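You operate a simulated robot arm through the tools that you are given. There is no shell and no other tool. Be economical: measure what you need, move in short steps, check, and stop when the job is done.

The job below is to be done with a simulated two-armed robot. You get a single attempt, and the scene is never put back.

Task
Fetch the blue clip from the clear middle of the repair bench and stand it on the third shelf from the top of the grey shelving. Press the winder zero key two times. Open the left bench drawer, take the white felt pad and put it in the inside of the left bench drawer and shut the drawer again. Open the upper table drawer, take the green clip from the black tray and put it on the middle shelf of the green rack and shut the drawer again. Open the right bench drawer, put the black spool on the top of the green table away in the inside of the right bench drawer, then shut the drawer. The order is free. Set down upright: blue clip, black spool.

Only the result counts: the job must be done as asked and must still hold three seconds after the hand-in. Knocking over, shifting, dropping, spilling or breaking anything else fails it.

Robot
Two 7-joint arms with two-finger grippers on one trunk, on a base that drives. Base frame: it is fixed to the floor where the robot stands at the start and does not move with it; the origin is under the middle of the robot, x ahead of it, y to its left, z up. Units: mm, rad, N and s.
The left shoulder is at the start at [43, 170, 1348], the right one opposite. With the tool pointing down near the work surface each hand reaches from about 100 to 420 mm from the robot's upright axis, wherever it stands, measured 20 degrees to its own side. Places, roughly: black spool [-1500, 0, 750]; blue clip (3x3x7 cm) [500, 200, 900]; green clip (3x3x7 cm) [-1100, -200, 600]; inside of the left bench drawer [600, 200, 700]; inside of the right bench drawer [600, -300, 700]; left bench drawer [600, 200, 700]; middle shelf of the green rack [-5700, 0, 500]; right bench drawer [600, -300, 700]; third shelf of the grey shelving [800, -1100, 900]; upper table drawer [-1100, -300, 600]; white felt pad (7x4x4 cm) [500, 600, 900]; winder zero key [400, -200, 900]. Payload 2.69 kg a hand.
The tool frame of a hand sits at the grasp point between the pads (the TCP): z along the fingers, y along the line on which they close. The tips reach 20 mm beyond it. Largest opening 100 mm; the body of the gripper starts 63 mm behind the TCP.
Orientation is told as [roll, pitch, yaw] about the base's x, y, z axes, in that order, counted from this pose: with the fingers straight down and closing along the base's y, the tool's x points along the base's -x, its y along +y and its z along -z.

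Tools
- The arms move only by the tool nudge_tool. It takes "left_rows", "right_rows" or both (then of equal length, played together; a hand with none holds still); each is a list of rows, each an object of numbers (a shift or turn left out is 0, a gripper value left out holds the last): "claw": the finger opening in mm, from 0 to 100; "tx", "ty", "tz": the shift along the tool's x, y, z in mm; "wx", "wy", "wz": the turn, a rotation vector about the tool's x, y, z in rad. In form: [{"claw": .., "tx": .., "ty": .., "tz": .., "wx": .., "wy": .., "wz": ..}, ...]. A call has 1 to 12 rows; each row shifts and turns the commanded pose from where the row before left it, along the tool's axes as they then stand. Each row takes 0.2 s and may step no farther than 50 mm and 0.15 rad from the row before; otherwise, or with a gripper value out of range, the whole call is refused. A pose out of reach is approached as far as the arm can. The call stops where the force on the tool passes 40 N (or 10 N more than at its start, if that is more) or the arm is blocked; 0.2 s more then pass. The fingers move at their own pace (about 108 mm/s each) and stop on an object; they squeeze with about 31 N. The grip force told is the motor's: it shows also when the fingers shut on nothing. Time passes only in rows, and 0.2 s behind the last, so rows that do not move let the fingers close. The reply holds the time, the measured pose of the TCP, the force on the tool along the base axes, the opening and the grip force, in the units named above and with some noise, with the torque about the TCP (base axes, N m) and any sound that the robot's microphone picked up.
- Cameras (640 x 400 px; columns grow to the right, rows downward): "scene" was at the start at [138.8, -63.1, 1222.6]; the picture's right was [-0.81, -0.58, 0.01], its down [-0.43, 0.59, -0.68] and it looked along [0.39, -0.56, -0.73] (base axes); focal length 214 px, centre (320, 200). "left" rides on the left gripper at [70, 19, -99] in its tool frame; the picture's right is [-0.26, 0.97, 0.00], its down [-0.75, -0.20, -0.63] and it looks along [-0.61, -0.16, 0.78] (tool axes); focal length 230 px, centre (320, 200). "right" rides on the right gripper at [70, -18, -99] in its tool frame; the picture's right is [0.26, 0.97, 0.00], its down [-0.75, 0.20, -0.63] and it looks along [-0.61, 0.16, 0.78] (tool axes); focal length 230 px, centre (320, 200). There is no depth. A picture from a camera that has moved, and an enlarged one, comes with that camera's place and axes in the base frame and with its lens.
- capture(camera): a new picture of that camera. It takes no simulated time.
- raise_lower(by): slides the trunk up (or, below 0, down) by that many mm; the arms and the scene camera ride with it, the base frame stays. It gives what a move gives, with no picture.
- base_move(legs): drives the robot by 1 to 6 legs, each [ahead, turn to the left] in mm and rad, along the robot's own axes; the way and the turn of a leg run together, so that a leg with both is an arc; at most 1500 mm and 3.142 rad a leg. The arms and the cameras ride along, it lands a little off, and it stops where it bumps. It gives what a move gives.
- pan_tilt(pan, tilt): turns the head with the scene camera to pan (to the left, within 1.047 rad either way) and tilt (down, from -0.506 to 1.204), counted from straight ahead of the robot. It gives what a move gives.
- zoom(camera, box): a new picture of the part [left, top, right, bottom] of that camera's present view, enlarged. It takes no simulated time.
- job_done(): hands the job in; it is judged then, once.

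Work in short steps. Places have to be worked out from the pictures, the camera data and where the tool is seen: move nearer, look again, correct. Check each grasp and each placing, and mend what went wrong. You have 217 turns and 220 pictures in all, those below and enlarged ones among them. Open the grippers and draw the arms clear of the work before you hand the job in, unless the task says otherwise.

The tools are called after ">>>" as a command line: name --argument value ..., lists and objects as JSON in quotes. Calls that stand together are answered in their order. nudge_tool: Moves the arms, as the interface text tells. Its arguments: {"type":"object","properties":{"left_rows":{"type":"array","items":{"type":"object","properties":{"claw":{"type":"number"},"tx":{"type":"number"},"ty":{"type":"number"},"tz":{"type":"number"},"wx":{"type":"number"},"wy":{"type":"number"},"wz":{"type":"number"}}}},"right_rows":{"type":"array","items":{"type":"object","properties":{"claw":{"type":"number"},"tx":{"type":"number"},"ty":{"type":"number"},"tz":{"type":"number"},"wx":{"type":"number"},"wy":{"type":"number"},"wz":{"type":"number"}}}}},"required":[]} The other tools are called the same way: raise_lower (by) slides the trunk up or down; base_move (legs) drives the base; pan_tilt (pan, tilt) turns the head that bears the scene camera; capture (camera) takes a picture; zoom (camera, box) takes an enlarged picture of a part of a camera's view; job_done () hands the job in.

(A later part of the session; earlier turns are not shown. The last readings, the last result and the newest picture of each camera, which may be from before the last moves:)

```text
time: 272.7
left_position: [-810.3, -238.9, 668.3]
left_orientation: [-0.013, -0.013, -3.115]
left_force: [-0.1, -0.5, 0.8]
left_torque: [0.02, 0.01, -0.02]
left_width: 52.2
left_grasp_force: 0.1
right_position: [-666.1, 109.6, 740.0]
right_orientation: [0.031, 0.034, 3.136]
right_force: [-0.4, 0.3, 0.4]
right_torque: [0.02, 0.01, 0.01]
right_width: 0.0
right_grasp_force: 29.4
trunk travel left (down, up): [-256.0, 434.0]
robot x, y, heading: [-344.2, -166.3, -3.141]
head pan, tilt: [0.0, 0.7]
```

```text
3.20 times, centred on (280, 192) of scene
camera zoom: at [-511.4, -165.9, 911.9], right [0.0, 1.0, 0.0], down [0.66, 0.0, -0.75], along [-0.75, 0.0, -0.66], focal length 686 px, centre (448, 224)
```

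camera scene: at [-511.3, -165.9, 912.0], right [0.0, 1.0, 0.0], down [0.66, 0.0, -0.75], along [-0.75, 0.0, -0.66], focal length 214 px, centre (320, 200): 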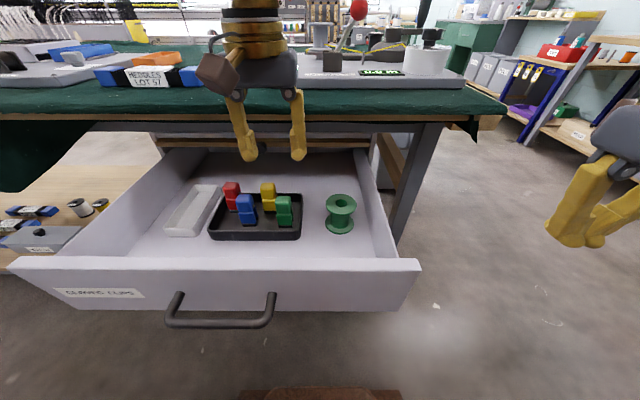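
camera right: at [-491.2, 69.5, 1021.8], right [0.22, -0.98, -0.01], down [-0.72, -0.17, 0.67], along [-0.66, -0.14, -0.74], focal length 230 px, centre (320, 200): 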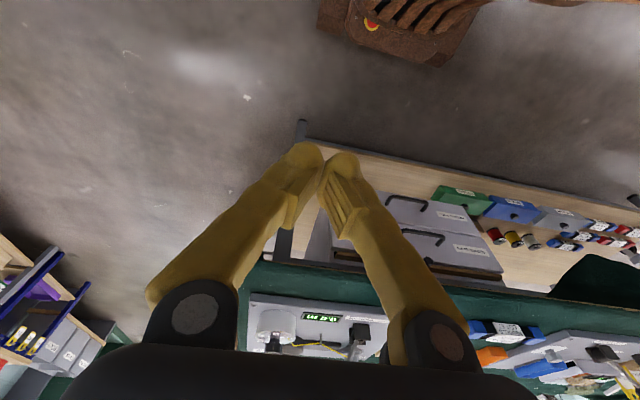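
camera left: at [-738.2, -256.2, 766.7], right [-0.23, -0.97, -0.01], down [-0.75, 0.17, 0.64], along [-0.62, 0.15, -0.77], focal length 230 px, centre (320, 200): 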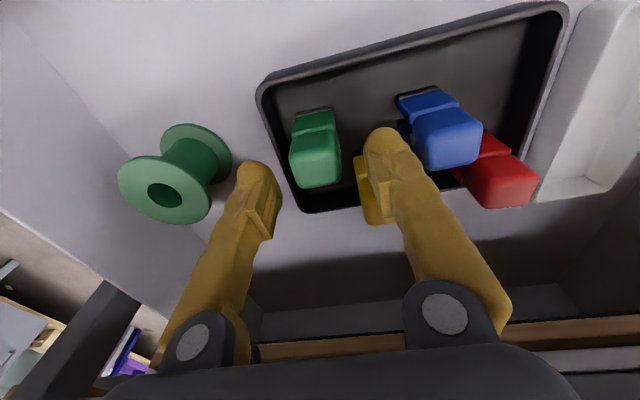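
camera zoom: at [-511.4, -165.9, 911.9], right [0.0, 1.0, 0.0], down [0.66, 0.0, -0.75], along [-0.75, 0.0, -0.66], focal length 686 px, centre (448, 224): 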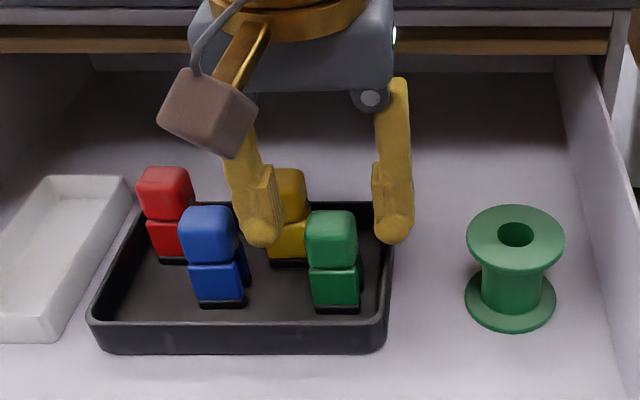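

Aligned. The yellow clip is close behind the left finger, so I shift 8 mm toward the front, narrow to 46 mm, and descend to z≈630, then close.

>>> nudge_tool --left_rows '[{"tx": 8, "claw": 46}, {}, {"tz": 15}, {"tz": 15}, {"tz": 8}, {}]'

>>> zoom --camera "scene" --box '[180, 130, 380, 255]'

>>> nudge_tool --left_rows '[{"claw": 30}, {"claw": 15}, {"claw": 0}, {}, {}]'

>>> capture --camera "left"

```text
time: 273.9
left_position: [-795.8, -234.5, 643.9]
left_orientation: [-0.019, -0.037, -3.113]
left_force: [0.0, -0.9, 0.4]
left_torque: [0.0, 0.02, 0.0]
left_width: 46.1
left_grasp_force: 0.0
right_position: [-654.9, 108.1, 746.0]
right_orientation: [0.03, 0.018, 3.138]
right_force: [0.6, 0.1, 0.8]
right_torque: [0.01, -0.01, -0.02]
right_width: 0.1
right_grasp_force: 30.0
trunk travel left (down, up): [-256.0, 434.0]
robot x, y, heading: [-340.0, -167.5, -3.137]
head pan, tilt: [0.0, 0.7]
stopped in row 5 (left hand): the force on the tool passed its limit at 49 N (the readings are from after the stop); the commanded pose is now the measured one
```

```text
3.20 times, centred on (280, 192) of scene
camera zoom: at [-511.1, -166.0, 911.8], right [0.0, 1.0, 0.0], down [0.66, 0.0, -0.75], along [-0.75, 0.0, -0.66], focal length 686 px, centre (448, 224)
```

zoom: 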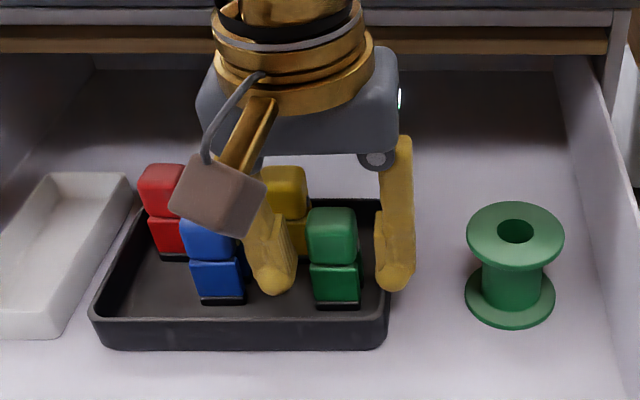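

```text
time: 275.1
left_position: [-795.9, -234.4, 644.1]
left_orientation: [-0.02, -0.036, -3.114]
left_force: [0.4, 0.7, 0.0]
left_torque: [0.05, 0.02, 0.0]
left_width: 26.2
left_grasp_force: 31.1
right_position: [-655.4, 107.8, 746.2]
right_orientation: [0.031, 0.018, 3.137]
right_force: [-0.9, -0.3, -0.1]
right_torque: [0.02, 0.04, 0.04]
right_width: 0.4
right_grasp_force: 29.1
trunk travel left (down, up): [-256.0, 434.0]
robot x, y, heading: [-342.5, -170.2, -3.136]
head pan, tilt: [0.0, 0.7]
```

```text
70 pictures are left
camera left: at [-722.5, -253.9, 740.4], right [-0.23, -0.97, -0.01], down [-0.73, 0.17, 0.66], along [-0.64, 0.16, -0.75], focal length 230 px, centre (320, 200)
```

left: 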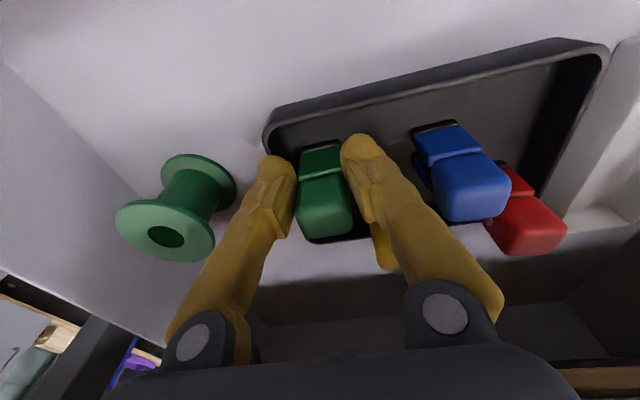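

The clip is gripped (26 mm, 31 N). I lift it slowly straight up and check.

>>> nudge_tool --left_rows '[{"tz": -12}, {"tz": -15}, {"tz": -15}, {"tz": -15}, {"tz": -15}, {"tz": -15}, {"tz": -15}, {"tz": -15}, {}]'

>>> capture --camera "left"

>>> zoom --camera "scene" --box '[160, 110, 400, 260]'

```text
time: 277.1
left_position: [-791.5, -236.2, 760.7]
left_orientation: [-0.018, -0.036, -3.113]
left_force: [-0.2, 0.0, 0.4]
left_torque: [-0.02, 0.02, -0.01]
left_width: 26.4
left_grasp_force: 31.1
right_position: [-655.5, 108.0, 746.0]
right_orientation: [0.031, 0.018, 3.135]
right_force: [0.4, 0.2, -0.3]
right_torque: [0.02, 0.01, 0.01]
right_width: 0.1
right_grasp_force: 29.7
trunk travel left (down, up): [-256.0, 434.0]
robot x, y, heading: [-340.2, -166.7, -3.138]
head pan, tilt: [0.0, 0.7]
```

```text
69 pictures are left
camera left: at [-718.1, -256.3, 857.5], right [-0.23, -0.97, -0.01], down [-0.73, 0.17, 0.66], along [-0.64, 0.16, -0.75], focal length 230 px, centre (320, 200)
```

left: 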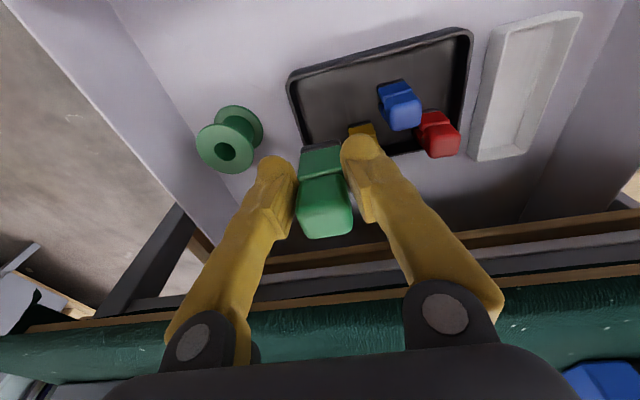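

```text
2.67 times, centred on (280, 185) of scene
camera zoom: at [-511.4, -165.9, 911.9], right [0.0, 1.0, 0.0], down [0.66, 0.0, -0.75], along [-0.75, 0.0, -0.66], focal length 572 px, centre (427, 240)
```

zoom: 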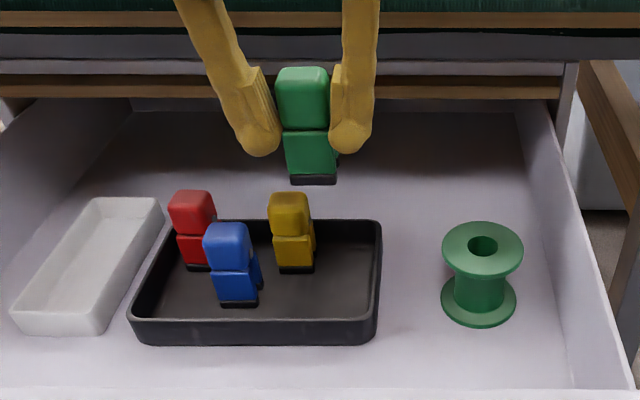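

Green clip is out; the other clips still stand. Now to shut the drawer with the right fist: I raise 60 mm, move the left hand outward, and back up 130 mm.

>>> raise_lower --by 70

>>> nudge_tool --left_rows '[{"ty": 25}, {"ty": 25}, {"ty": 25}, {"ty": 25}, {}]'

>>> base_move --legs '[[-140, 0]]'

>>> nudge_tool --right_rows '[{"ty": 37}, {"ty": 37}, {"ty": 37}, {"ty": 37}, {"ty": 37}, {"ty": 35}, {"wy": -0.12}, {"wy": -0.12}, {"wy": -0.12}, {}]'

>>> capture --camera "scene"

```text
time: 278.2
left_position: [-792.3, -236.4, 830.2]
left_orientation: [-0.02, -0.037, -3.115]
left_force: [0.4, 0.5, 0.3]
left_torque: [-0.04, 0.02, 0.0]
left_width: 26.6
left_grasp_force: 30.7
right_position: [-655.2, 108.2, 815.3]
right_orientation: [0.032, 0.018, 3.135]
right_force: [0.5, 1.1, 0.7]
right_torque: [-0.03, -0.01, 0.0]
right_width: 0.1
right_grasp_force: 29.2
trunk travel left (down, up): [-326.0, 364.0]
robot x, y, heading: [-341.9, -166.8, -3.139]
head pan, tilt: [0.0, 0.7]
```

```text
time: 279.4
left_position: [-789.6, -336.4, 828.6]
left_orientation: [-0.021, -0.037, -3.112]
left_force: [0.1, 0.2, -0.9]
left_torque: [0.0, 0.03, 0.0]
left_width: 26.5
left_grasp_force: 30.5
right_position: [-654.9, 107.7, 814.9]
right_orientation: [0.031, 0.017, 3.136]
right_force: [0.2, -0.3, -0.7]
right_torque: [-0.01, 0.01, 0.0]
right_width: 0.0
right_grasp_force: 30.0
trunk travel left (down, up): [-326.0, 364.0]
robot x, y, heading: [-342.6, -165.9, -3.138]
head pan, tilt: [0.0, 0.7]
```

```text
time: 280.7
left_position: [-649.1, -334.4, 830.3]
left_orientation: [-0.019, -0.038, -3.117]
left_force: [0.1, 0.8, -1.0]
left_torque: [-0.02, 0.03, -0.02]
left_width: 26.2
left_grasp_force: 30.7
right_position: [-514.0, 109.0, 814.5]
right_orientation: [0.032, 0.018, 3.137]
right_force: [0.7, 0.4, 0.6]
right_torque: [0.03, 0.03, -0.04]
right_width: 0.1
right_grasp_force: 29.4
trunk travel left (down, up): [-326.0, 364.0]
robot x, y, heading: [-204.6, -168.3, -3.139]
head pan, tilt: [0.0, 0.7]
```

```text
time: 282.9
left_position: [-636.1, -335.0, 835.0]
left_orientation: [-0.019, -0.053, -3.114]
left_force: [0.0, 0.6, -0.5]
left_torque: [-0.01, -0.01, 0.0]
left_width: 26.4
left_grasp_force: 31.3
right_position: [-513.5, -122.4, 837.0]
right_orientation: [0.132, -0.28, 3.07]
right_force: [0.0, -0.3, 0.0]
right_torque: [-0.02, 0.0, -0.03]
right_width: 0.3
right_grasp_force: 29.4
right hand out of reach, approached as far as the arm can: row 8
trunk travel left (down, up): [-326.0, 364.0]
robot x, y, heading: [-199.5, -168.7, -3.141]
head pan, tilt: [0.0, 0.7]
```

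```text
67 pictures are left
camera scene: at [-372.4, -165.3, 981.9], right [0.0, 1.0, 0.0], down [0.66, 0.0, -0.75], along [-0.75, 0.0, -0.66], focal length 214 px, centre (320, 200)
```

scene: 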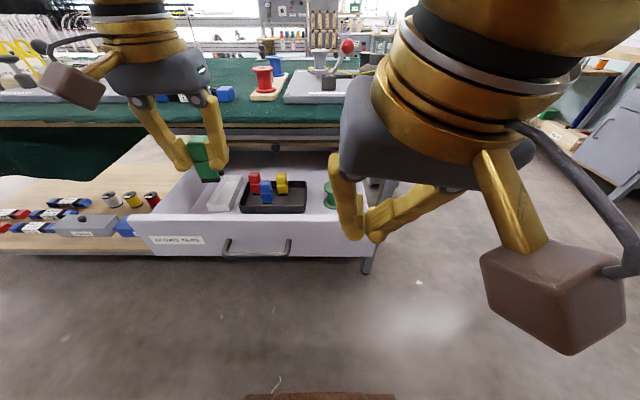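

Right fist is before the drawer front. I lower it to z≈668.

>>> nudge_tool --right_rows '[{"tx": 6.7, "tz": 23}, {"tx": 6.7, "tz": 23}, {"tx": 6.7, "tz": 23}, {"tx": 6.7, "tz": 23}, {"tx": 6.7, "tz": 23}, {"tx": 6.7, "tz": 23}, {"tx": 6.7, "tz": 23}, {}]'

>>> capture --camera "right"

```text
time: 284.7
left_position: [-637.4, -335.2, 836.2]
left_orientation: [-0.022, -0.051, -3.115]
left_force: [-0.1, 1.0, 0.1]
left_torque: [0.0, -0.01, 0.0]
left_width: 26.2
left_grasp_force: 31.1
right_position: [-510.3, -133.7, 663.1]
right_orientation: [0.097, -0.282, 3.091]
right_force: [-0.9, 0.1, 0.5]
right_torque: [0.01, -0.01, 0.02]
right_width: 0.0
right_grasp_force: 29.1
trunk travel left (down, up): [-326.0, 364.0]
robot x, y, heading: [-201.0, -166.2, -3.138]
head pan, tilt: [0.0, 0.7]
```

```text
66 pictures are left
camera right: at [-415.0, -110.4, 736.8], right [0.23, -0.97, 0.02], down [-0.55, -0.11, 0.83], along [-0.81, -0.2, -0.56], focal length 230 px, centre (320, 200)
```

right: 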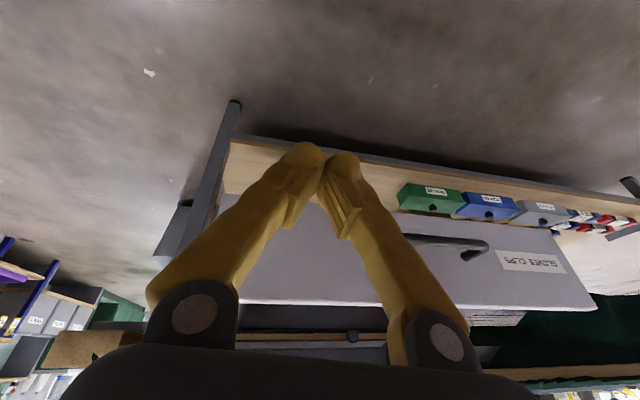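

I pull the left hand back 120 mm so the clip stays clear of the table's items, then drive forward to push.

>>> nudge_tool --left_rows '[{"tx": 20}, {"tx": 20}, {"tx": 20}, {"tx": 20}, {"tx": 20}, {"tx": 20}, {}]'

>>> base_move --legs '[[340, 0]]'

>>> capture --camera "right"

>>> capture --camera "scene"

```text
time: 286.3
left_position: [-518.4, -332.3, 830.7]
left_orientation: [-0.021, -0.052, -3.114]
left_force: [0.1, -0.1, -1.0]
left_torque: [0.0, -0.03, -0.02]
left_width: 26.3
left_grasp_force: 31.3
right_position: [-508.5, -131.1, 660.9]
right_orientation: [0.092, -0.275, 3.093]
right_force: [0.3, -0.2, -1.0]
right_torque: [0.01, 0.04, 0.04]
right_width: 0.0
right_grasp_force: 29.2
trunk travel left (down, up): [-326.0, 364.0]
robot x, y, heading: [-199.3, -169.1, -3.139]
head pan, tilt: [0.0, 0.7]
```

```text
time: 288.6
left_position: [-861.3, -331.0, 831.2]
left_orientation: [-0.021, -0.053, -3.12]
left_force: [4.8, 0.3, -1.3]
left_torque: [-0.04, -0.28, -0.06]
left_width: 26.6
left_grasp_force: 31.4
right_position: [-851.7, -130.6, 662.2]
right_orientation: [0.094, -0.277, 3.087]
right_force: [0.0, 0.9, 0.3]
right_torque: [0.01, 0.02, -0.02]
right_width: 0.0
right_grasp_force: 29.4
trunk travel left (down, up): [-326.0, 364.0]
robot x, y, heading: [-546.5, -169.3, 3.137]
head pan, tilt: [0.0, 0.7]
```

```text
65 pictures are left
camera right: at [-756.6, -109.1, 736.4], right [0.22, -0.98, 0.02], down [-0.55, -0.11, 0.83], along [-0.8, -0.19, -0.56], focal length 230 px, centre (320, 200)
```

right: 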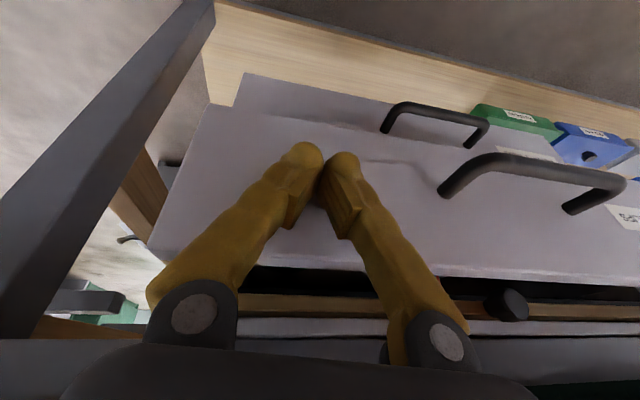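

```text
64 pictures are left
camera scene: at [-715.0, -164.7, 982.0], right [0.0, 1.0, 0.0], down [0.66, 0.0, -0.75], along [-0.75, 0.0, -0.66], focal length 214 px, centre (320, 200)
```

scene: 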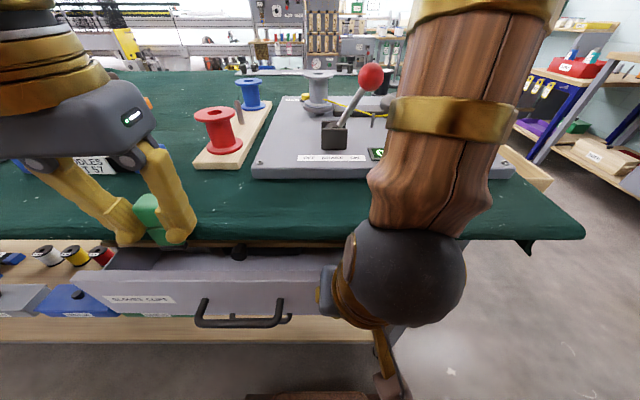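

About 45 mm left to close. I drive on slowly.

>>> base_move --legs '[[50, 0]]'

>>> capture --camera "right"

```text
time: 289.5
left_position: [-861.5, -331.2, 845.2]
left_orientation: [-0.024, -0.092, -3.12]
left_force: [0.2, -0.2, 0.0]
left_torque: [-0.01, 0.02, 0.0]
left_width: 26.7
left_grasp_force: 30.7
right_position: [-855.4, -123.8, 674.0]
right_orientation: [0.098, -0.295, 3.063]
right_force: [0.2, 1.0, 0.3]
right_torque: [0.01, 0.03, 0.01]
right_width: 0.0
right_grasp_force: 29.1
trunk travel left (down, up): [-326.0, 364.0]
robot x, y, heading: [-581.6, -164.2, 3.146]
head pan, tilt: [0.0, 0.7]
stopped in leg 1: the force on the tool passed its limit at 65 N (the readings are from after the stop); the commanded pose is now the measured one
```

```text
63 pictures are left
camera right: at [-759.0, -104.7, 746.2], right [0.2, -0.98, 0.02], down [-0.54, -0.1, 0.84], along [-0.82, -0.17, -0.55], focal length 230 px, centre (320, 200)
```

right: 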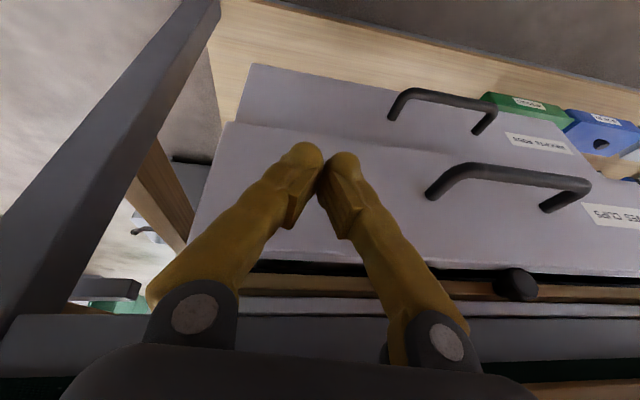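

The push stopped at 65 N. I zoom to verify that both drawer faces are flush.

>>> zoom --camera "right" --box '[160, 40, 400, 290]'

>>> zoom --camera "scene" --box '[60, 200, 340, 375]'

```text
1.60 times, centred on (280, 165) of right
camera zoom: at [-759.0, -104.7, 746.2], right [0.2, -0.98, 0.02], down [-0.54, -0.1, 0.84], along [-0.82, -0.17, -0.55], focal length 368 px, centre (384, 256)
```

zoom: 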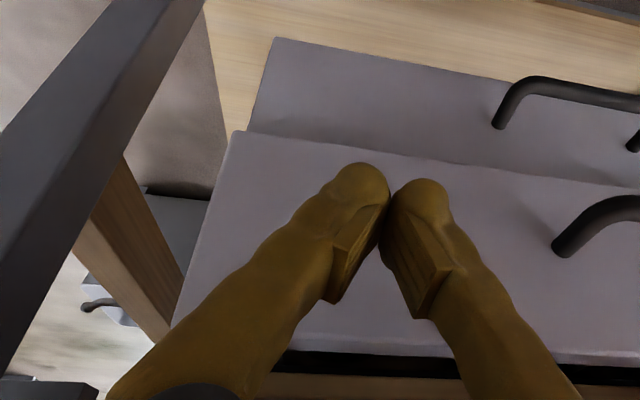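

```text
2.29 times, centred on (200, 288) of scene
camera zoom: at [-751.0, -164.7, 982.1], right [0.0, 1.0, 0.0], down [0.66, 0.0, -0.75], along [-0.75, 0.0, -0.66], focal length 490 px, centre (594, 0)
```

zoom: 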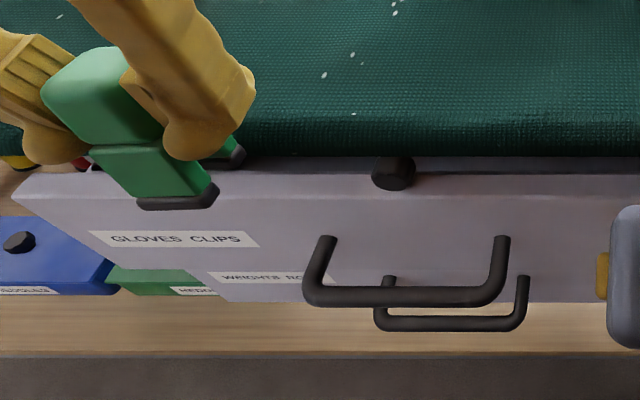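

The upper face still protrudes by some 20–50 mm. I check the left hand's surroundings before pushing again.

>>> capture --camera "left"

>>> nudge_tool --right_rows '[{}, {}]'

```text
60 pictures are left
camera left: at [-781.5, -351.8, 937.3], right [-0.24, -0.97, 0.0], down [-0.69, 0.17, 0.7], along [-0.68, 0.17, -0.71], focal length 230 px, centre (320, 200)
```

left: 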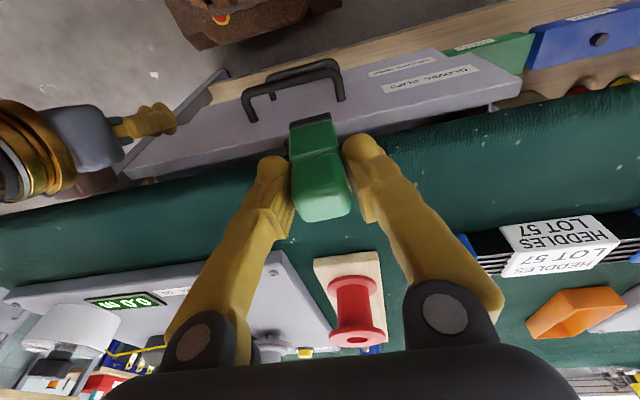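

```text
time: 290.1
left_position: [-861.2, -332.3, 844.3]
left_orientation: [-0.025, -0.089, -3.121]
left_force: [0.0, 0.1, -0.3]
left_torque: [0.01, 0.02, -0.01]
left_width: 26.7
left_grasp_force: 31.8
right_position: [-858.5, -124.3, 674.0]
right_orientation: [0.099, -0.3, 3.063]
right_force: [0.1, 0.3, -0.5]
right_torque: [0.04, -0.03, -0.04]
right_width: 0.1
right_grasp_force: 29.8
trunk travel left (down, up): [-326.0, 364.0]
robot x, y, heading: [-580.0, -167.9, 3.142]
head pan, tilt: [0.0, 0.7]
```

Left side is clear. I push with the right arm itself in 6 mm steps until the force limit.

>>> nudge_tool --right_rows '[{"tx": -7, "tz": 2}, {"tx": -7, "tz": 2}, {"tx": -7, "tz": 2}, {"tx": -6, "tz": 2}, {"tx": -6, "tz": 2}, {"tx": -6, "tz": 2}, {"tx": -6, "tz": 2}, {"tx": -6, "tz": 2}]'

>>> capture --camera "left"

```text
time: 290.9
left_position: [-871.1, -332.1, 849.9]
left_orientation: [-0.028, -0.133, -3.082]
left_force: [-0.3, 0.4, -1.3]
left_torque: [0.0, -0.04, 0.02]
left_width: 26.7
left_grasp_force: 31.4
right_position: [-859.7, -123.5, 675.8]
right_orientation: [0.096, -0.291, 3.065]
right_force: [-0.7, 0.0, -1.0]
right_torque: [0.01, -0.03, -0.03]
right_width: 0.0
right_grasp_force: 29.6
trunk travel left (down, up): [-326.0, 364.0]
robot x, y, heading: [-579.5, -166.0, 3.141]
head pan, tilt: [0.0, 0.7]
stopped in row 3 (right hand): the force on the tool passed its limit at 45 N (the readings are from after the stop); the commanded pose is now the measured one
```

```text
59 pictures are left
camera left: at [-787.5, -349.0, 937.9], right [-0.2, -0.98, 0.01], down [-0.67, 0.14, 0.73], along [-0.71, 0.14, -0.69], focal length 230 px, centre (320, 200)
```

left: 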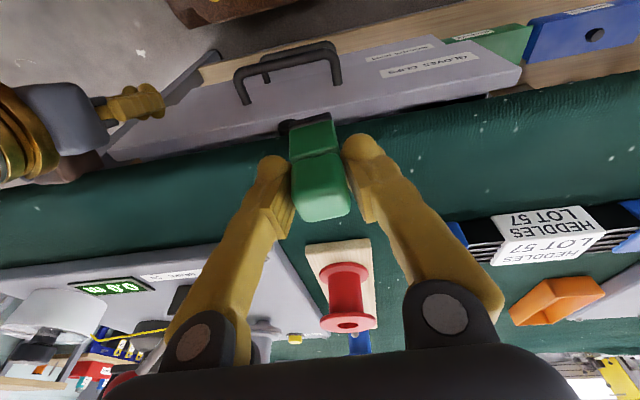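

The arm hit firm resistance. I back off 250 mm and inspect the drawer front from a distance.

>>> base_move --legs '[[-260, 0]]'

>>> zoom --camera "scene" --box '[120, 130, 440, 330]'

>>> capture --camera "right"

```text
time: 292.7
left_position: [-609.9, -331.7, 850.2]
left_orientation: [-0.028, -0.133, -3.083]
left_force: [-0.1, 0.1, -0.2]
left_torque: [0.01, 0.01, 0.02]
left_width: 26.7
left_grasp_force: 31.2
right_position: [-603.2, -123.9, 677.3]
right_orientation: [0.1, -0.295, 3.064]
right_force: [0.2, -0.1, 0.3]
right_torque: [0.01, 0.04, 0.01]
right_width: 0.0
right_grasp_force: 29.5
trunk travel left (down, up): [-326.0, 364.0]
robot x, y, heading: [-323.8, -168.8, 3.138]
head pan, tilt: [0.0, 0.7]
```

```text
2.00 times, centred on (280, 230) of scene
camera zoom: at [-494.4, -165.3, 982.0], right [0.0, 1.0, 0.0], down [0.66, 0.0, -0.75], along [-0.75, 0.0, -0.66], focal length 429 px, centre (400, 140)
```

zoom: 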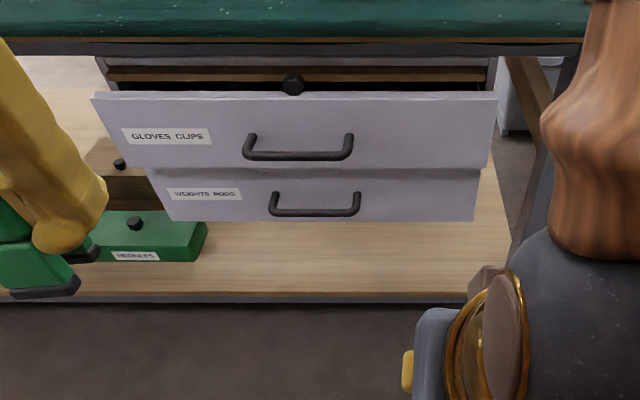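

```text
57 pictures are left
camera right: at [-505.9, -104.7, 750.1], right [0.2, -0.98, 0.02], down [-0.54, -0.1, 0.84], along [-0.82, -0.18, -0.55], focal length 230 px, centre (320, 200)
```

right: 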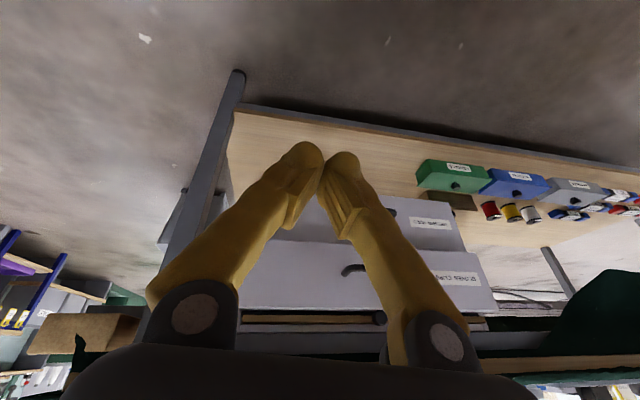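

The upper drawer still stands out about 25 mm. I tilt the fist more and lower it a bit, so only the fingertips touch the face, and push again by driving.

>>> nudge_tool --right_rows '[{"wy": -0.1}, {"wy": -0.1}, {"tx": 9, "tz": 17}, {"tx": 5, "tz": 10}, {}]'

>>> base_move --legs '[[240, 0]]'

>>> capture --camera "right"

```text
time: 293.9
left_position: [-623.3, -331.7, 854.3]
left_orientation: [-0.036, -0.179, -3.036]
left_force: [1.1, 0.2, -0.3]
left_torque: [0.01, -0.02, 0.03]
left_width: 26.7
left_grasp_force: 30.6
right_position: [-599.8, -122.2, 652.3]
right_orientation: [0.113, -0.514, 3.016]
right_force: [0.1, -1.1, -0.3]
right_torque: [-0.02, 0.0, 0.02]
right_width: 0.1
right_grasp_force: 29.4
trunk travel left (down, up): [-326.0, 364.0]
robot x, y, heading: [-324.2, -171.4, 3.142]
head pan, tilt: [0.0, 0.7]
```

```text
time: 295.7
left_position: [-862.4, -332.3, 855.7]
left_orientation: [-0.036, -0.179, -3.037]
left_force: [0.4, 0.0, -0.7]
left_torque: [0.03, -0.01, 0.0]
left_width: 26.6
left_grasp_force: 30.8
right_position: [-836.6, -120.4, 649.5]
right_orientation: [0.11, -0.508, 3.016]
right_force: [-0.1, 0.1, -1.3]
right_torque: [-0.03, 0.0, 0.01]
right_width: 0.0
right_grasp_force: 29.5
trunk travel left (down, up): [-326.0, 364.0]
robot x, y, heading: [-562.8, -167.5, 3.138]
head pan, tilt: [0.0, 0.7]
```

```text
56 pictures are left
camera right: at [-725.5, -106.6, 701.1], right [0.15, -0.99, -0.03], down [-0.35, -0.09, 0.93], along [-0.92, -0.13, -0.36], focal length 230 px, centre (320, 200)
```

right: 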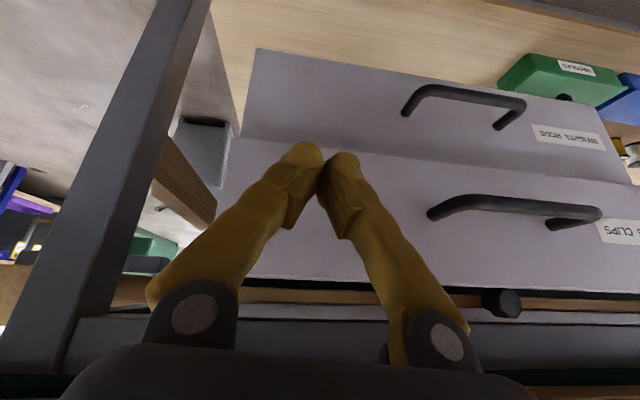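

Fingertips are about 35–40 mm from the face. I drive 75 mm to push it home.

>>> base_move --legs '[[80, 0]]'

>>> capture --camera "right"

```text
time: 296.8
left_position: [-958.0, -333.2, 875.1]
left_orientation: [-0.071, -0.311, -2.901]
left_force: [1.0, -0.2, 0.4]
left_torque: [0.0, 0.07, 0.03]
left_width: 26.5
left_grasp_force: 30.7
right_position: [-883.0, -112.1, 665.0]
right_orientation: [0.123, -0.533, 2.962]
right_force: [0.4, 0.0, -0.1]
right_torque: [0.0, 0.07, 0.01]
right_width: 0.0
right_grasp_force: 29.0
trunk travel left (down, up): [-326.0, 364.0]
robot x, y, heading: [-631.9, -168.6, 3.142]
head pan, tilt: [0.0, 0.7]
stopped in leg 1: the force on the tool passed its limit at 86 N (the readings are from after the stop); the commanded pose is now the measured one
```

```text
55 pictures are left
camera right: at [-768.9, -102.9, 712.5], right [0.11, -0.99, -0.03], down [-0.33, -0.06, 0.94], along [-0.94, -0.09, -0.34], focal length 230 px, centre (320, 200)
```

right: 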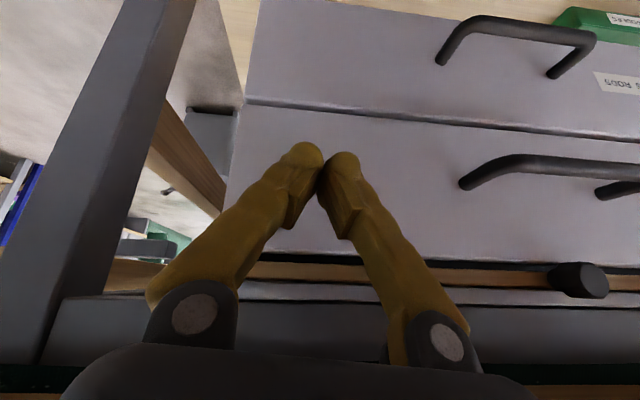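

The faces now look collinear. I back off 300 mm and verify with a zoom.

>>> base_move --legs '[[-310, 0]]'

>>> capture --camera "scene"

>>> zoom --camera "scene" --box '[120, 130, 440, 330]'

```text
time: 298.9
left_position: [-644.0, -332.5, 875.1]
left_orientation: [-0.068, -0.307, -2.907]
left_force: [-0.1, 0.1, 0.3]
left_torque: [-0.02, 0.0, 0.02]
left_width: 26.3
left_grasp_force: 30.7
right_position: [-564.0, -111.3, 662.9]
right_orientation: [0.117, -0.528, 2.964]
right_force: [0.7, 0.7, 0.3]
right_torque: [-0.01, 0.0, 0.02]
right_width: 0.0
right_grasp_force: 29.4
trunk travel left (down, up): [-326.0, 364.0]
robot x, y, heading: [-316.9, -170.4, 3.135]
head pan, tilt: [0.0, 0.7]
```

```text
54 pictures are left
camera scene: at [-488.6, -165.2, 982.0], right [0.0, 1.0, 0.0], down [0.66, 0.0, -0.75], along [-0.75, 0.0, -0.66], focal length 214 px, centre (320, 200)
```

scene: 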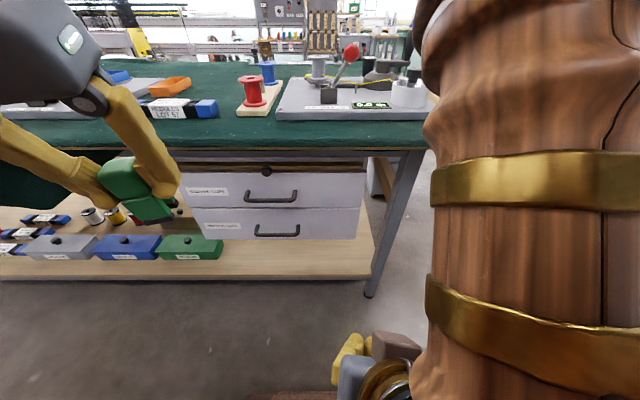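

```text
2.00 times, centred on (280, 230) of scene
camera zoom: at [-488.6, -165.2, 982.0], right [0.0, 1.0, 0.0], down [0.66, 0.0, -0.75], along [-0.75, 0.0, -0.66], focal length 429 px, centre (400, 140)
```

zoom: 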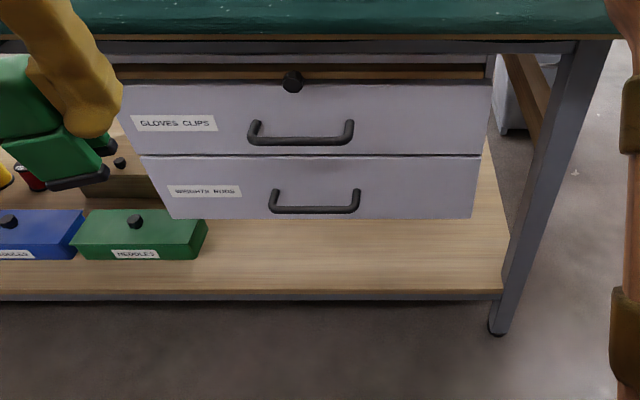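

The drawer is flush and shut. I straighten both hands into relaxed carrying poses before the long drive to the green rack.

>>> nudge_tool --left_rows '[{"wy": 0.1, "wz": 0.08, "ty": 10}, {"wy": 0.1, "wz": 0.08, "ty": 10}, {"wy": 0.1, "wz": 0.08, "ty": 10}, {"wx": -0.06, "ty": 10}, {"tx": -10}, {"tx": -10}, {}, {}, {}]' --right_rows '[{"ty": -30, "wy": 0.13}, {"ty": -30, "wy": 0.13}, {"ty": -30, "wy": 0.13}, {"ty": -30, "wy": 0.13}, {"ty": -30, "wx": 0.1}, {"tz": -20, "wz": -0.1}, {"tz": -20, "wz": -0.07, "tx": -10}, {"tz": -20, "tx": -15}, {"tz": -20, "tx": -15}]'

>>> base_move --legs '[[0, -1.571], [770, 0], [0, 1.571]]'

>>> pan_tilt --pan 0.0 --tilt 0.25

>>> capture --camera "scene"

```text
time: 300.9
left_position: [-647.1, -372.2, 879.1]
left_orientation: [0.032, -0.034, 3.121]
left_force: [-0.2, 0.5, -0.9]
left_torque: [0.0, 0.01, 0.01]
left_width: 26.4
left_grasp_force: 30.9
right_position: [-574.0, 35.9, 733.3]
right_orientation: [-0.001, -0.026, -3.092]
right_force: [-0.3, -0.7, -0.1]
right_torque: [0.0, 0.03, 0.0]
right_width: 0.0
right_grasp_force: 29.4
trunk travel left (down, up): [-326.0, 364.0]
robot x, y, heading: [-318.1, -171.3, 3.136]
head pan, tilt: [0.0, 0.7]
```

```text
time: 313.1
left_position: [-641.9, 408.1, 877.2]
left_orientation: [0.033, -0.032, -3.135]
left_force: [0.1, 1.5, -1.0]
left_torque: [-0.01, 0.01, 0.02]
left_width: 26.3
left_grasp_force: 31.2
right_position: [-581.5, 817.5, 733.3]
right_orientation: [-0.002, -0.028, -3.063]
right_force: [-0.7, -0.2, 0.2]
right_torque: [0.01, 0.0, -0.03]
right_width: 0.0
right_grasp_force: 29.4
trunk travel left (down, up): [-326.0, 364.0]
robot x, y, heading: [-321.4, 632.9, -3.121]
head pan, tilt: [0.0, 0.7]
```

```text
time: 313.9
left_position: [-627.7, 409.0, 884.4]
left_orientation: [0.031, -0.047, -3.136]
left_force: [0.4, -0.6, -0.3]
left_torque: [0.0, 0.02, 0.02]
left_width: 26.5
left_grasp_force: 30.8
right_position: [-570.8, 818.9, 736.6]
right_orientation: [-0.001, -0.042, -3.063]
right_force: [-0.6, -1.0, -0.3]
right_torque: [0.01, -0.01, -0.04]
right_width: 0.2
right_grasp_force: 29.1
trunk travel left (down, up): [-326.0, 364.0]
robot x, y, heading: [-319.5, 628.4, -3.119]
head pan, tilt: [0.0, 0.25]
```

```text
52 pictures are left
camera scene: at [-499.5, 629.4, 1022.5], right [-0.02, 1.0, 0.0], down [0.26, 0.01, -0.96], along [-0.96, -0.02, -0.26], focal length 214 px, centre (320, 200)
```

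scene: 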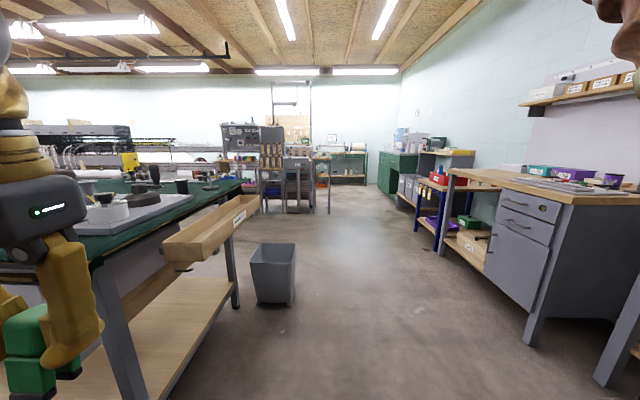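

A bin stands near the table end and the aisle is wide. I zoom on the far area to identify the green rack.

>>> zoom --camera "scene" --box '[215, 105, 415, 230]'

```text
3.20 times, centred on (315, 168) of scene
camera zoom: at [-499.5, 629.4, 1022.5], right [-0.02, 1.0, 0.0], down [0.26, 0.01, -0.96], along [-0.96, -0.02, -0.26], focal length 686 px, centre (336, 304)
```

zoom: 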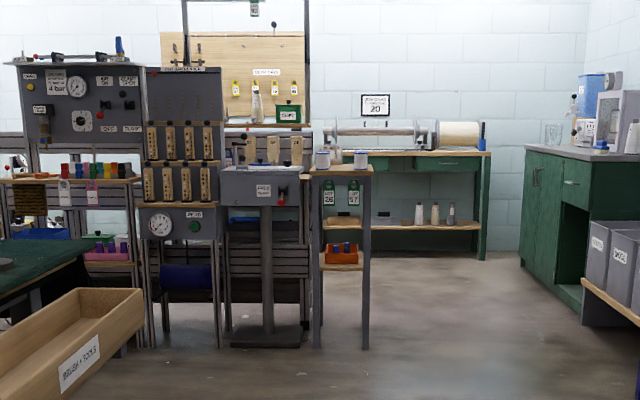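

The exact rack is hidden behind nearer racks. I drive down the aisle 2.6 m and look again.

>>> base_move --legs '[[0, -0.13], [1400, 0], [0, 0.1], [1200, 0]]'

>>> pan_tilt --pan 0.15 --tilt 0.25

>>> capture --camera "scene"

```text
time: 327.8
left_position: [-3248.6, 574.6, 883.8]
left_orientation: [0.033, -0.049, 3.105]
left_force: [0.7, 0.1, -0.4]
left_torque: [-0.01, 0.01, -0.03]
left_width: 26.5
left_grasp_force: 30.6
right_position: [-3173.2, 979.8, 737.5]
right_orientation: [-0.002, -0.042, -3.104]
right_force: [0.4, -0.7, 0.2]
right_torque: [0.0, -0.02, 0.0]
right_width: 0.0
right_grasp_force: 29.7
trunk travel left (down, up): [-326.0, 364.0]
robot x, y, heading: [-2929.3, 782.3, 3.121]
head pan, tilt: [0.0, 0.25]
```

```text
time: 328.5
left_position: [-3233.5, 572.5, 889.3]
left_orientation: [0.031, -0.064, 3.104]
left_force: [0.8, -0.1, -0.3]
left_torque: [0.02, 0.01, -0.04]
left_width: 26.6
left_grasp_force: 30.8
right_position: [-3162.8, 980.1, 741.8]
right_orientation: [-0.003, -0.057, -3.104]
right_force: [-0.2, 0.6, -0.5]
right_torque: [-0.03, -0.02, -0.04]
right_width: 0.0
right_grasp_force: 29.0
trunk travel left (down, up): [-326.0, 364.0]
robot x, y, heading: [-2933.4, 781.3, 3.123]
head pan, tilt: [0.15, 0.25]
```

```text
50 pictures are left
camera scene: at [-3109.8, 774.6, 1022.6], right [-0.13, 0.99, 0.0], down [0.26, 0.03, -0.96], along [-0.96, -0.13, -0.26], focal length 214 px, centre (320, 200)
```

scene: 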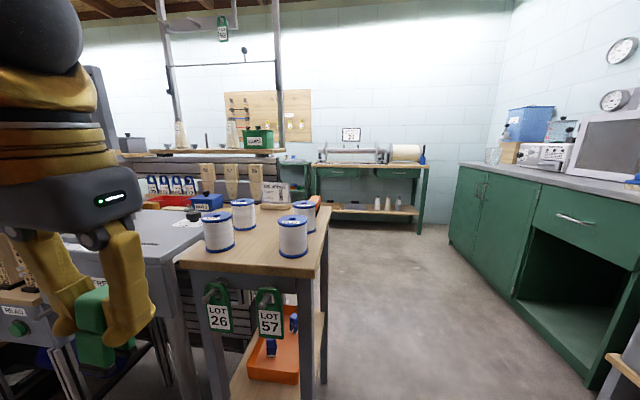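

The spool table is ahead-left, so I must shift right: I go via y≈1200 and on to x≈-4300, then look toward the far left.

>>> base_move --legs '[[0, -1.0], [500, 0], [0, 1.0], [1100, 0]]'

>>> pan_tilt --pan 0.55 --tilt 0.3

>>> capture --camera "scene"

```text
time: 342.0
left_position: [-4603.1, 1039.3, 889.0]
left_orientation: [0.03, -0.065, 3.088]
left_force: [-0.9, 0.3, -0.2]
left_torque: [0.02, 0.04, 0.01]
left_width: 26.3
left_grasp_force: 30.4
right_position: [-4523.1, 1444.5, 740.9]
right_orientation: [-0.003, -0.059, -3.122]
right_force: [-0.1, 0.1, 1.0]
right_torque: [0.01, -0.01, 0.02]
right_width: 0.0
right_grasp_force: 29.8
trunk travel left (down, up): [-326.0, 364.0]
robot x, y, heading: [-4295.5, 1244.6, 3.109]
head pan, tilt: [0.15, 0.25]
```

```text
time: 342.8
left_position: [-4594.3, 1038.1, 894.8]
left_orientation: [0.032, -0.091, 3.098]
left_force: [0.0, -0.3, -0.4]
left_torque: [-0.01, 0.01, 0.0]
left_width: 26.2
left_grasp_force: 31.0
right_position: [-4522.9, 1441.9, 743.4]
right_orientation: [0.0, -0.096, -3.126]
right_force: [0.2, -0.8, 0.1]
right_torque: [0.02, 0.02, -0.02]
right_width: 0.2
right_grasp_force: 29.2
trunk travel left (down, up): [-326.0, 364.0]
robot x, y, heading: [-4292.2, 1244.8, 3.109]
head pan, tilt: [0.55, 0.3]
```

```text
49 pictures are left
camera scene: at [-4462.3, 1203.2, 1018.1], right [-0.49, 0.87, -0.01], down [0.27, 0.14, -0.95], along [-0.83, -0.47, -0.31], focal length 214 px, centre (320, 200)
```

scene: 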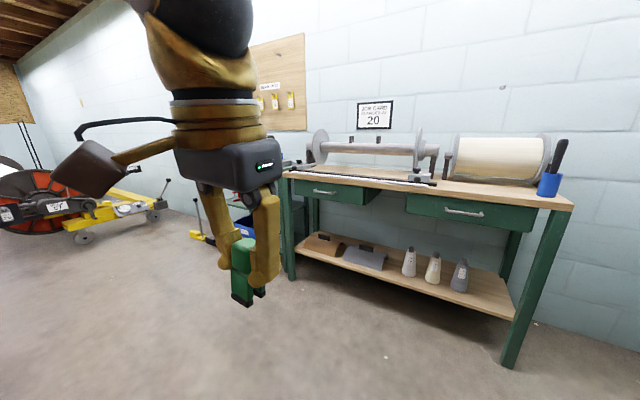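

The rack position lies behind my left gripper in this view. I turn the robot left toward (-5700,0) and look straight.

>>> base_move --legs '[[0, 0.8]]'

>>> pan_tilt --pan -0.1 --tilt 0.3

>>> capture --camera "scene"

```text
time: 345.4
left_position: [-4356.2, 884.1, 895.2]
left_orientation: [0.031, -0.091, -2.379]
left_force: [0.0, -0.3, 0.3]
left_torque: [-0.01, -0.02, -0.01]
left_width: 26.7
left_grasp_force: 30.6
right_position: [-4592.2, 1221.5, 743.1]
right_orientation: [-0.005, -0.072, -2.317]
right_force: [-0.4, -0.6, -0.4]
right_torque: [0.03, -0.02, -0.03]
right_width: 0.0
right_grasp_force: 29.5
trunk travel left (down, up): [-326.0, 364.0]
robot x, y, heading: [-4297.4, 1247.5, -2.369]
head pan, tilt: [0.55, 0.3]
```

```text
time: 346.4
left_position: [-4360.9, 875.8, 903.8]
left_orientation: [0.024, -0.141, -2.337]
left_force: [-1.0, 0.2, -0.8]
left_torque: [0.01, 0.01, 0.01]
left_width: 26.5
left_grasp_force: 30.6
right_position: [-4594.7, 1212.0, 742.0]
right_orientation: [0.002, -0.128, -2.321]
right_force: [-0.3, -0.1, 0.4]
right_torque: [0.02, -0.02, -0.03]
right_width: 0.0
right_grasp_force: 29.0
trunk travel left (down, up): [-326.0, 364.0]
robot x, y, heading: [-4294.0, 1248.7, -2.378]
head pan, tilt: [-0.099, 0.3]
```

```text
48 pictures are left
camera scene: at [-4431.8, 1129.5, 1017.9], right [-0.62, 0.78, 0.0], down [0.24, 0.2, -0.95], along [-0.74, -0.59, -0.31], focal length 214 px, centre (320, 200)
```

scene: 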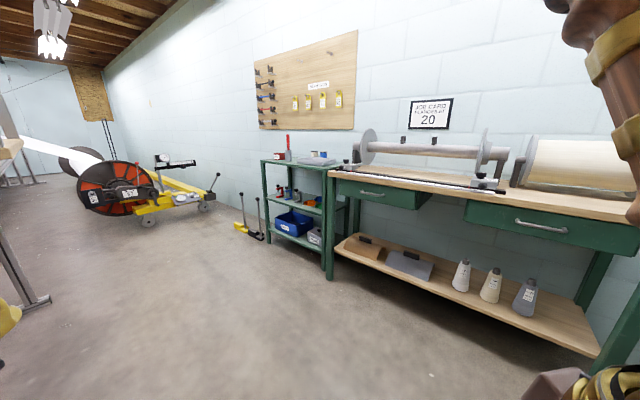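

There it is: a small green rack with three shelves beside the green bench. I zoom in on it.

>>> zoom --camera "scene" --box '[230, 130, 370, 280]'

```text
2.67 times, centred on (300, 205) of scene
camera zoom: at [-4431.8, 1129.5, 1017.9], right [-0.62, 0.78, 0.0], down [0.24, 0.2, -0.95], along [-0.74, -0.59, -0.31], focal length 572 px, centre (373, 187)
```

zoom: 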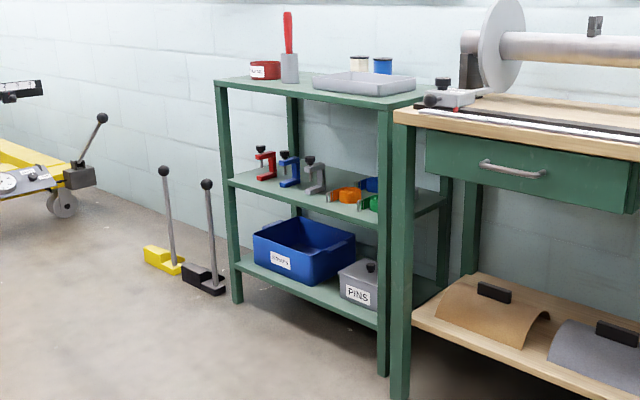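

The rack's front is at x≈-5533, y -366…295, middle shelf z≈455, with clamps at mid-depth and a gap near y≈-215. I drive around to stand in front of it at about (-4900,-25), facing it.

>>> base_move --legs '[[0, -0.241], [699, 0], [0, 1.048], [925, 0], [0, -1.571]]'

>>> pan_tilt --pan 0.15 --tilt 0.5

>>> capture --camera "scene"

```text
time: 362.1
left_position: [-5205.3, -235.8, 900.7]
left_orientation: [0.032, -0.1, -3.124]
left_force: [-0.8, 0.0, -0.2]
left_torque: [-0.01, -0.02, 0.01]
left_width: 26.6
left_grasp_force: 30.9
right_position: [-5144.7, 168.4, 738.3]
right_orientation: [-0.008, -0.075, -3.077]
right_force: [0.3, 0.8, -0.3]
right_torque: [0.0, 0.01, -0.02]
right_width: 0.0
right_grasp_force: 29.3
trunk travel left (down, up): [-326.0, 364.0]
robot x, y, heading: [-4914.6, -24.3, -3.128]
head pan, tilt: [-0.099, 0.3]
```

```text
time: 362.8
left_position: [-5215.6, -236.4, 910.5]
left_orientation: [0.021, -0.149, -3.082]
left_force: [0.2, -0.1, -0.8]
left_torque: [-0.01, -0.01, 0.02]
left_width: 26.5
left_grasp_force: 31.5
right_position: [-5154.2, 163.5, 738.7]
right_orientation: [-0.003, -0.13, -3.081]
right_force: [-0.2, -0.2, 0.7]
right_torque: [0.02, -0.02, 0.01]
right_width: 0.0
right_grasp_force: 29.4
trunk travel left (down, up): [-326.0, 364.0]
robot x, y, heading: [-4912.4, -20.9, -3.131]
head pan, tilt: [0.15, 0.499]
```

```text
46 pictures are left
camera scene: at [-5090.2, -36.2, 999.6], right [-0.16, 0.99, 0.0], down [0.49, 0.08, -0.87], along [-0.86, -0.14, -0.49], focal length 214 px, centre (320, 200)
```

scene: 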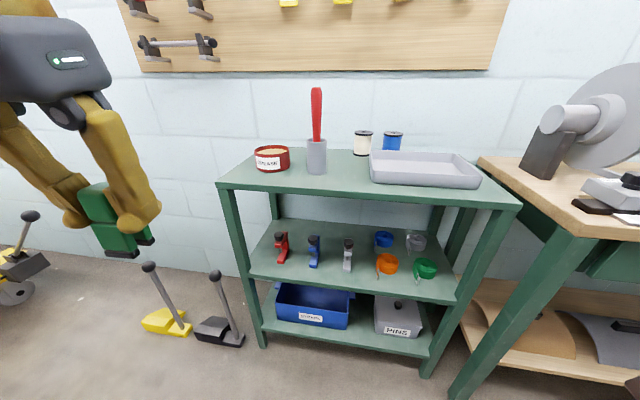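

Target spot: the free front strip of the middle shelf near y≈-192. I tilt the left hand forward (clip pointing forward) while extending, then lower the trunk to its minimum.

>>> nudge_tool --left_rows '[{"tx": -18, "tz": 3, "wy": -0.15}, {"tx": -17, "tz": 5, "wy": -0.15}, {"tx": -16, "tz": 8, "wy": -0.15}, {"tx": -15, "tz": 10, "wy": -0.15}, {"tx": -13, "tz": 12, "wy": -0.15}, {"tx": -11, "tz": 14, "wy": -0.15}, {"tx": -9, "tz": 15}, {"tx": -9, "tz": 15}, {}]'

>>> raise_lower --by -322

>>> capture --camera "left"

```text
time: 364.8
left_position: [-5380.1, -232.4, 900.7]
left_orientation: [0.057, -1.014, 3.11]
left_force: [0.0, 0.6, -0.6]
left_torque: [-0.01, 0.02, 0.01]
left_width: 26.2
left_grasp_force: 31.1
left hand out of reach, approached as far as the arm can: row 1, 2, 3, 4
right_position: [-5152.8, 163.9, 739.4]
right_orientation: [-0.005, -0.13, -3.082]
right_force: [0.8, -0.2, -0.5]
right_torque: [-0.02, 0.01, -0.01]
right_width: 0.0
right_grasp_force: 29.8
trunk travel left (down, up): [-326.0, 364.0]
robot x, y, heading: [-4912.6, -24.5, -3.13]
head pan, tilt: [0.15, 0.499]
```

```text
time: 368.0
left_position: [-5381.7, -231.7, 578.9]
left_orientation: [0.059, -1.013, 3.11]
left_force: [-0.2, -0.7, 0.0]
left_torque: [-0.02, -0.02, -0.01]
left_width: 26.5
left_grasp_force: 31.3
right_position: [-5146.0, 164.1, 419.4]
right_orientation: [-0.005, -0.118, -3.078]
right_force: [0.1, 0.4, -0.1]
right_torque: [0.01, -0.02, -0.01]
right_width: 0.0
right_grasp_force: 29.7
trunk travel left (down, up): [-4.0, 686.0]
robot x, y, heading: [-4914.0, -21.8, -3.131]
head pan, tilt: [0.15, 0.499]
```

```text
45 pictures are left
camera left: at [-5259.0, -249.3, 573.5], right [-0.12, -0.96, 0.25], down [0.13, 0.23, 0.96], along [-0.98, 0.15, 0.1], focal length 230 px, centre (320, 200)
```

left: 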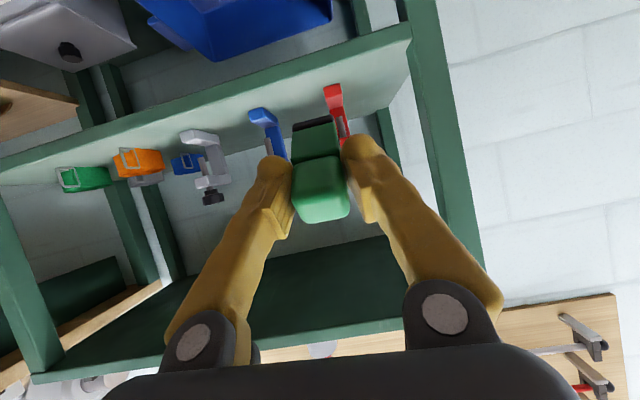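

Clamps confirmed; gap centre y≈-195. I shift there, tilt a little further, and go down to z≈520 while still outside the rack.

>>> nudge_tool --left_rows '[{"ty": -19}, {"ty": -18}, {"tx": 17, "tz": 10}, {"tx": 17, "tz": 10}, {"tx": 17, "tz": 10}, {"wy": -0.1}, {"wy": -0.08}, {}]'

```text
time: 369.8
left_position: [-5379.1, -196.8, 520.3]
left_orientation: [0.084, -1.194, 3.081]
left_force: [-0.8, 0.2, 0.3]
left_torque: [0.02, 0.01, 0.01]
left_width: 26.4
left_grasp_force: 31.3
right_position: [-5145.7, 166.4, 418.2]
right_orientation: [-0.005, -0.116, -3.078]
right_force: [-0.7, 0.0, 0.1]
right_torque: [-0.02, 0.01, 0.0]
right_width: 0.0
right_grasp_force: 30.2
trunk travel left (down, up): [-4.0, 686.0]
robot x, y, heading: [-4913.7, -24.7, -3.133]
head pan, tilt: [0.15, 0.499]
```

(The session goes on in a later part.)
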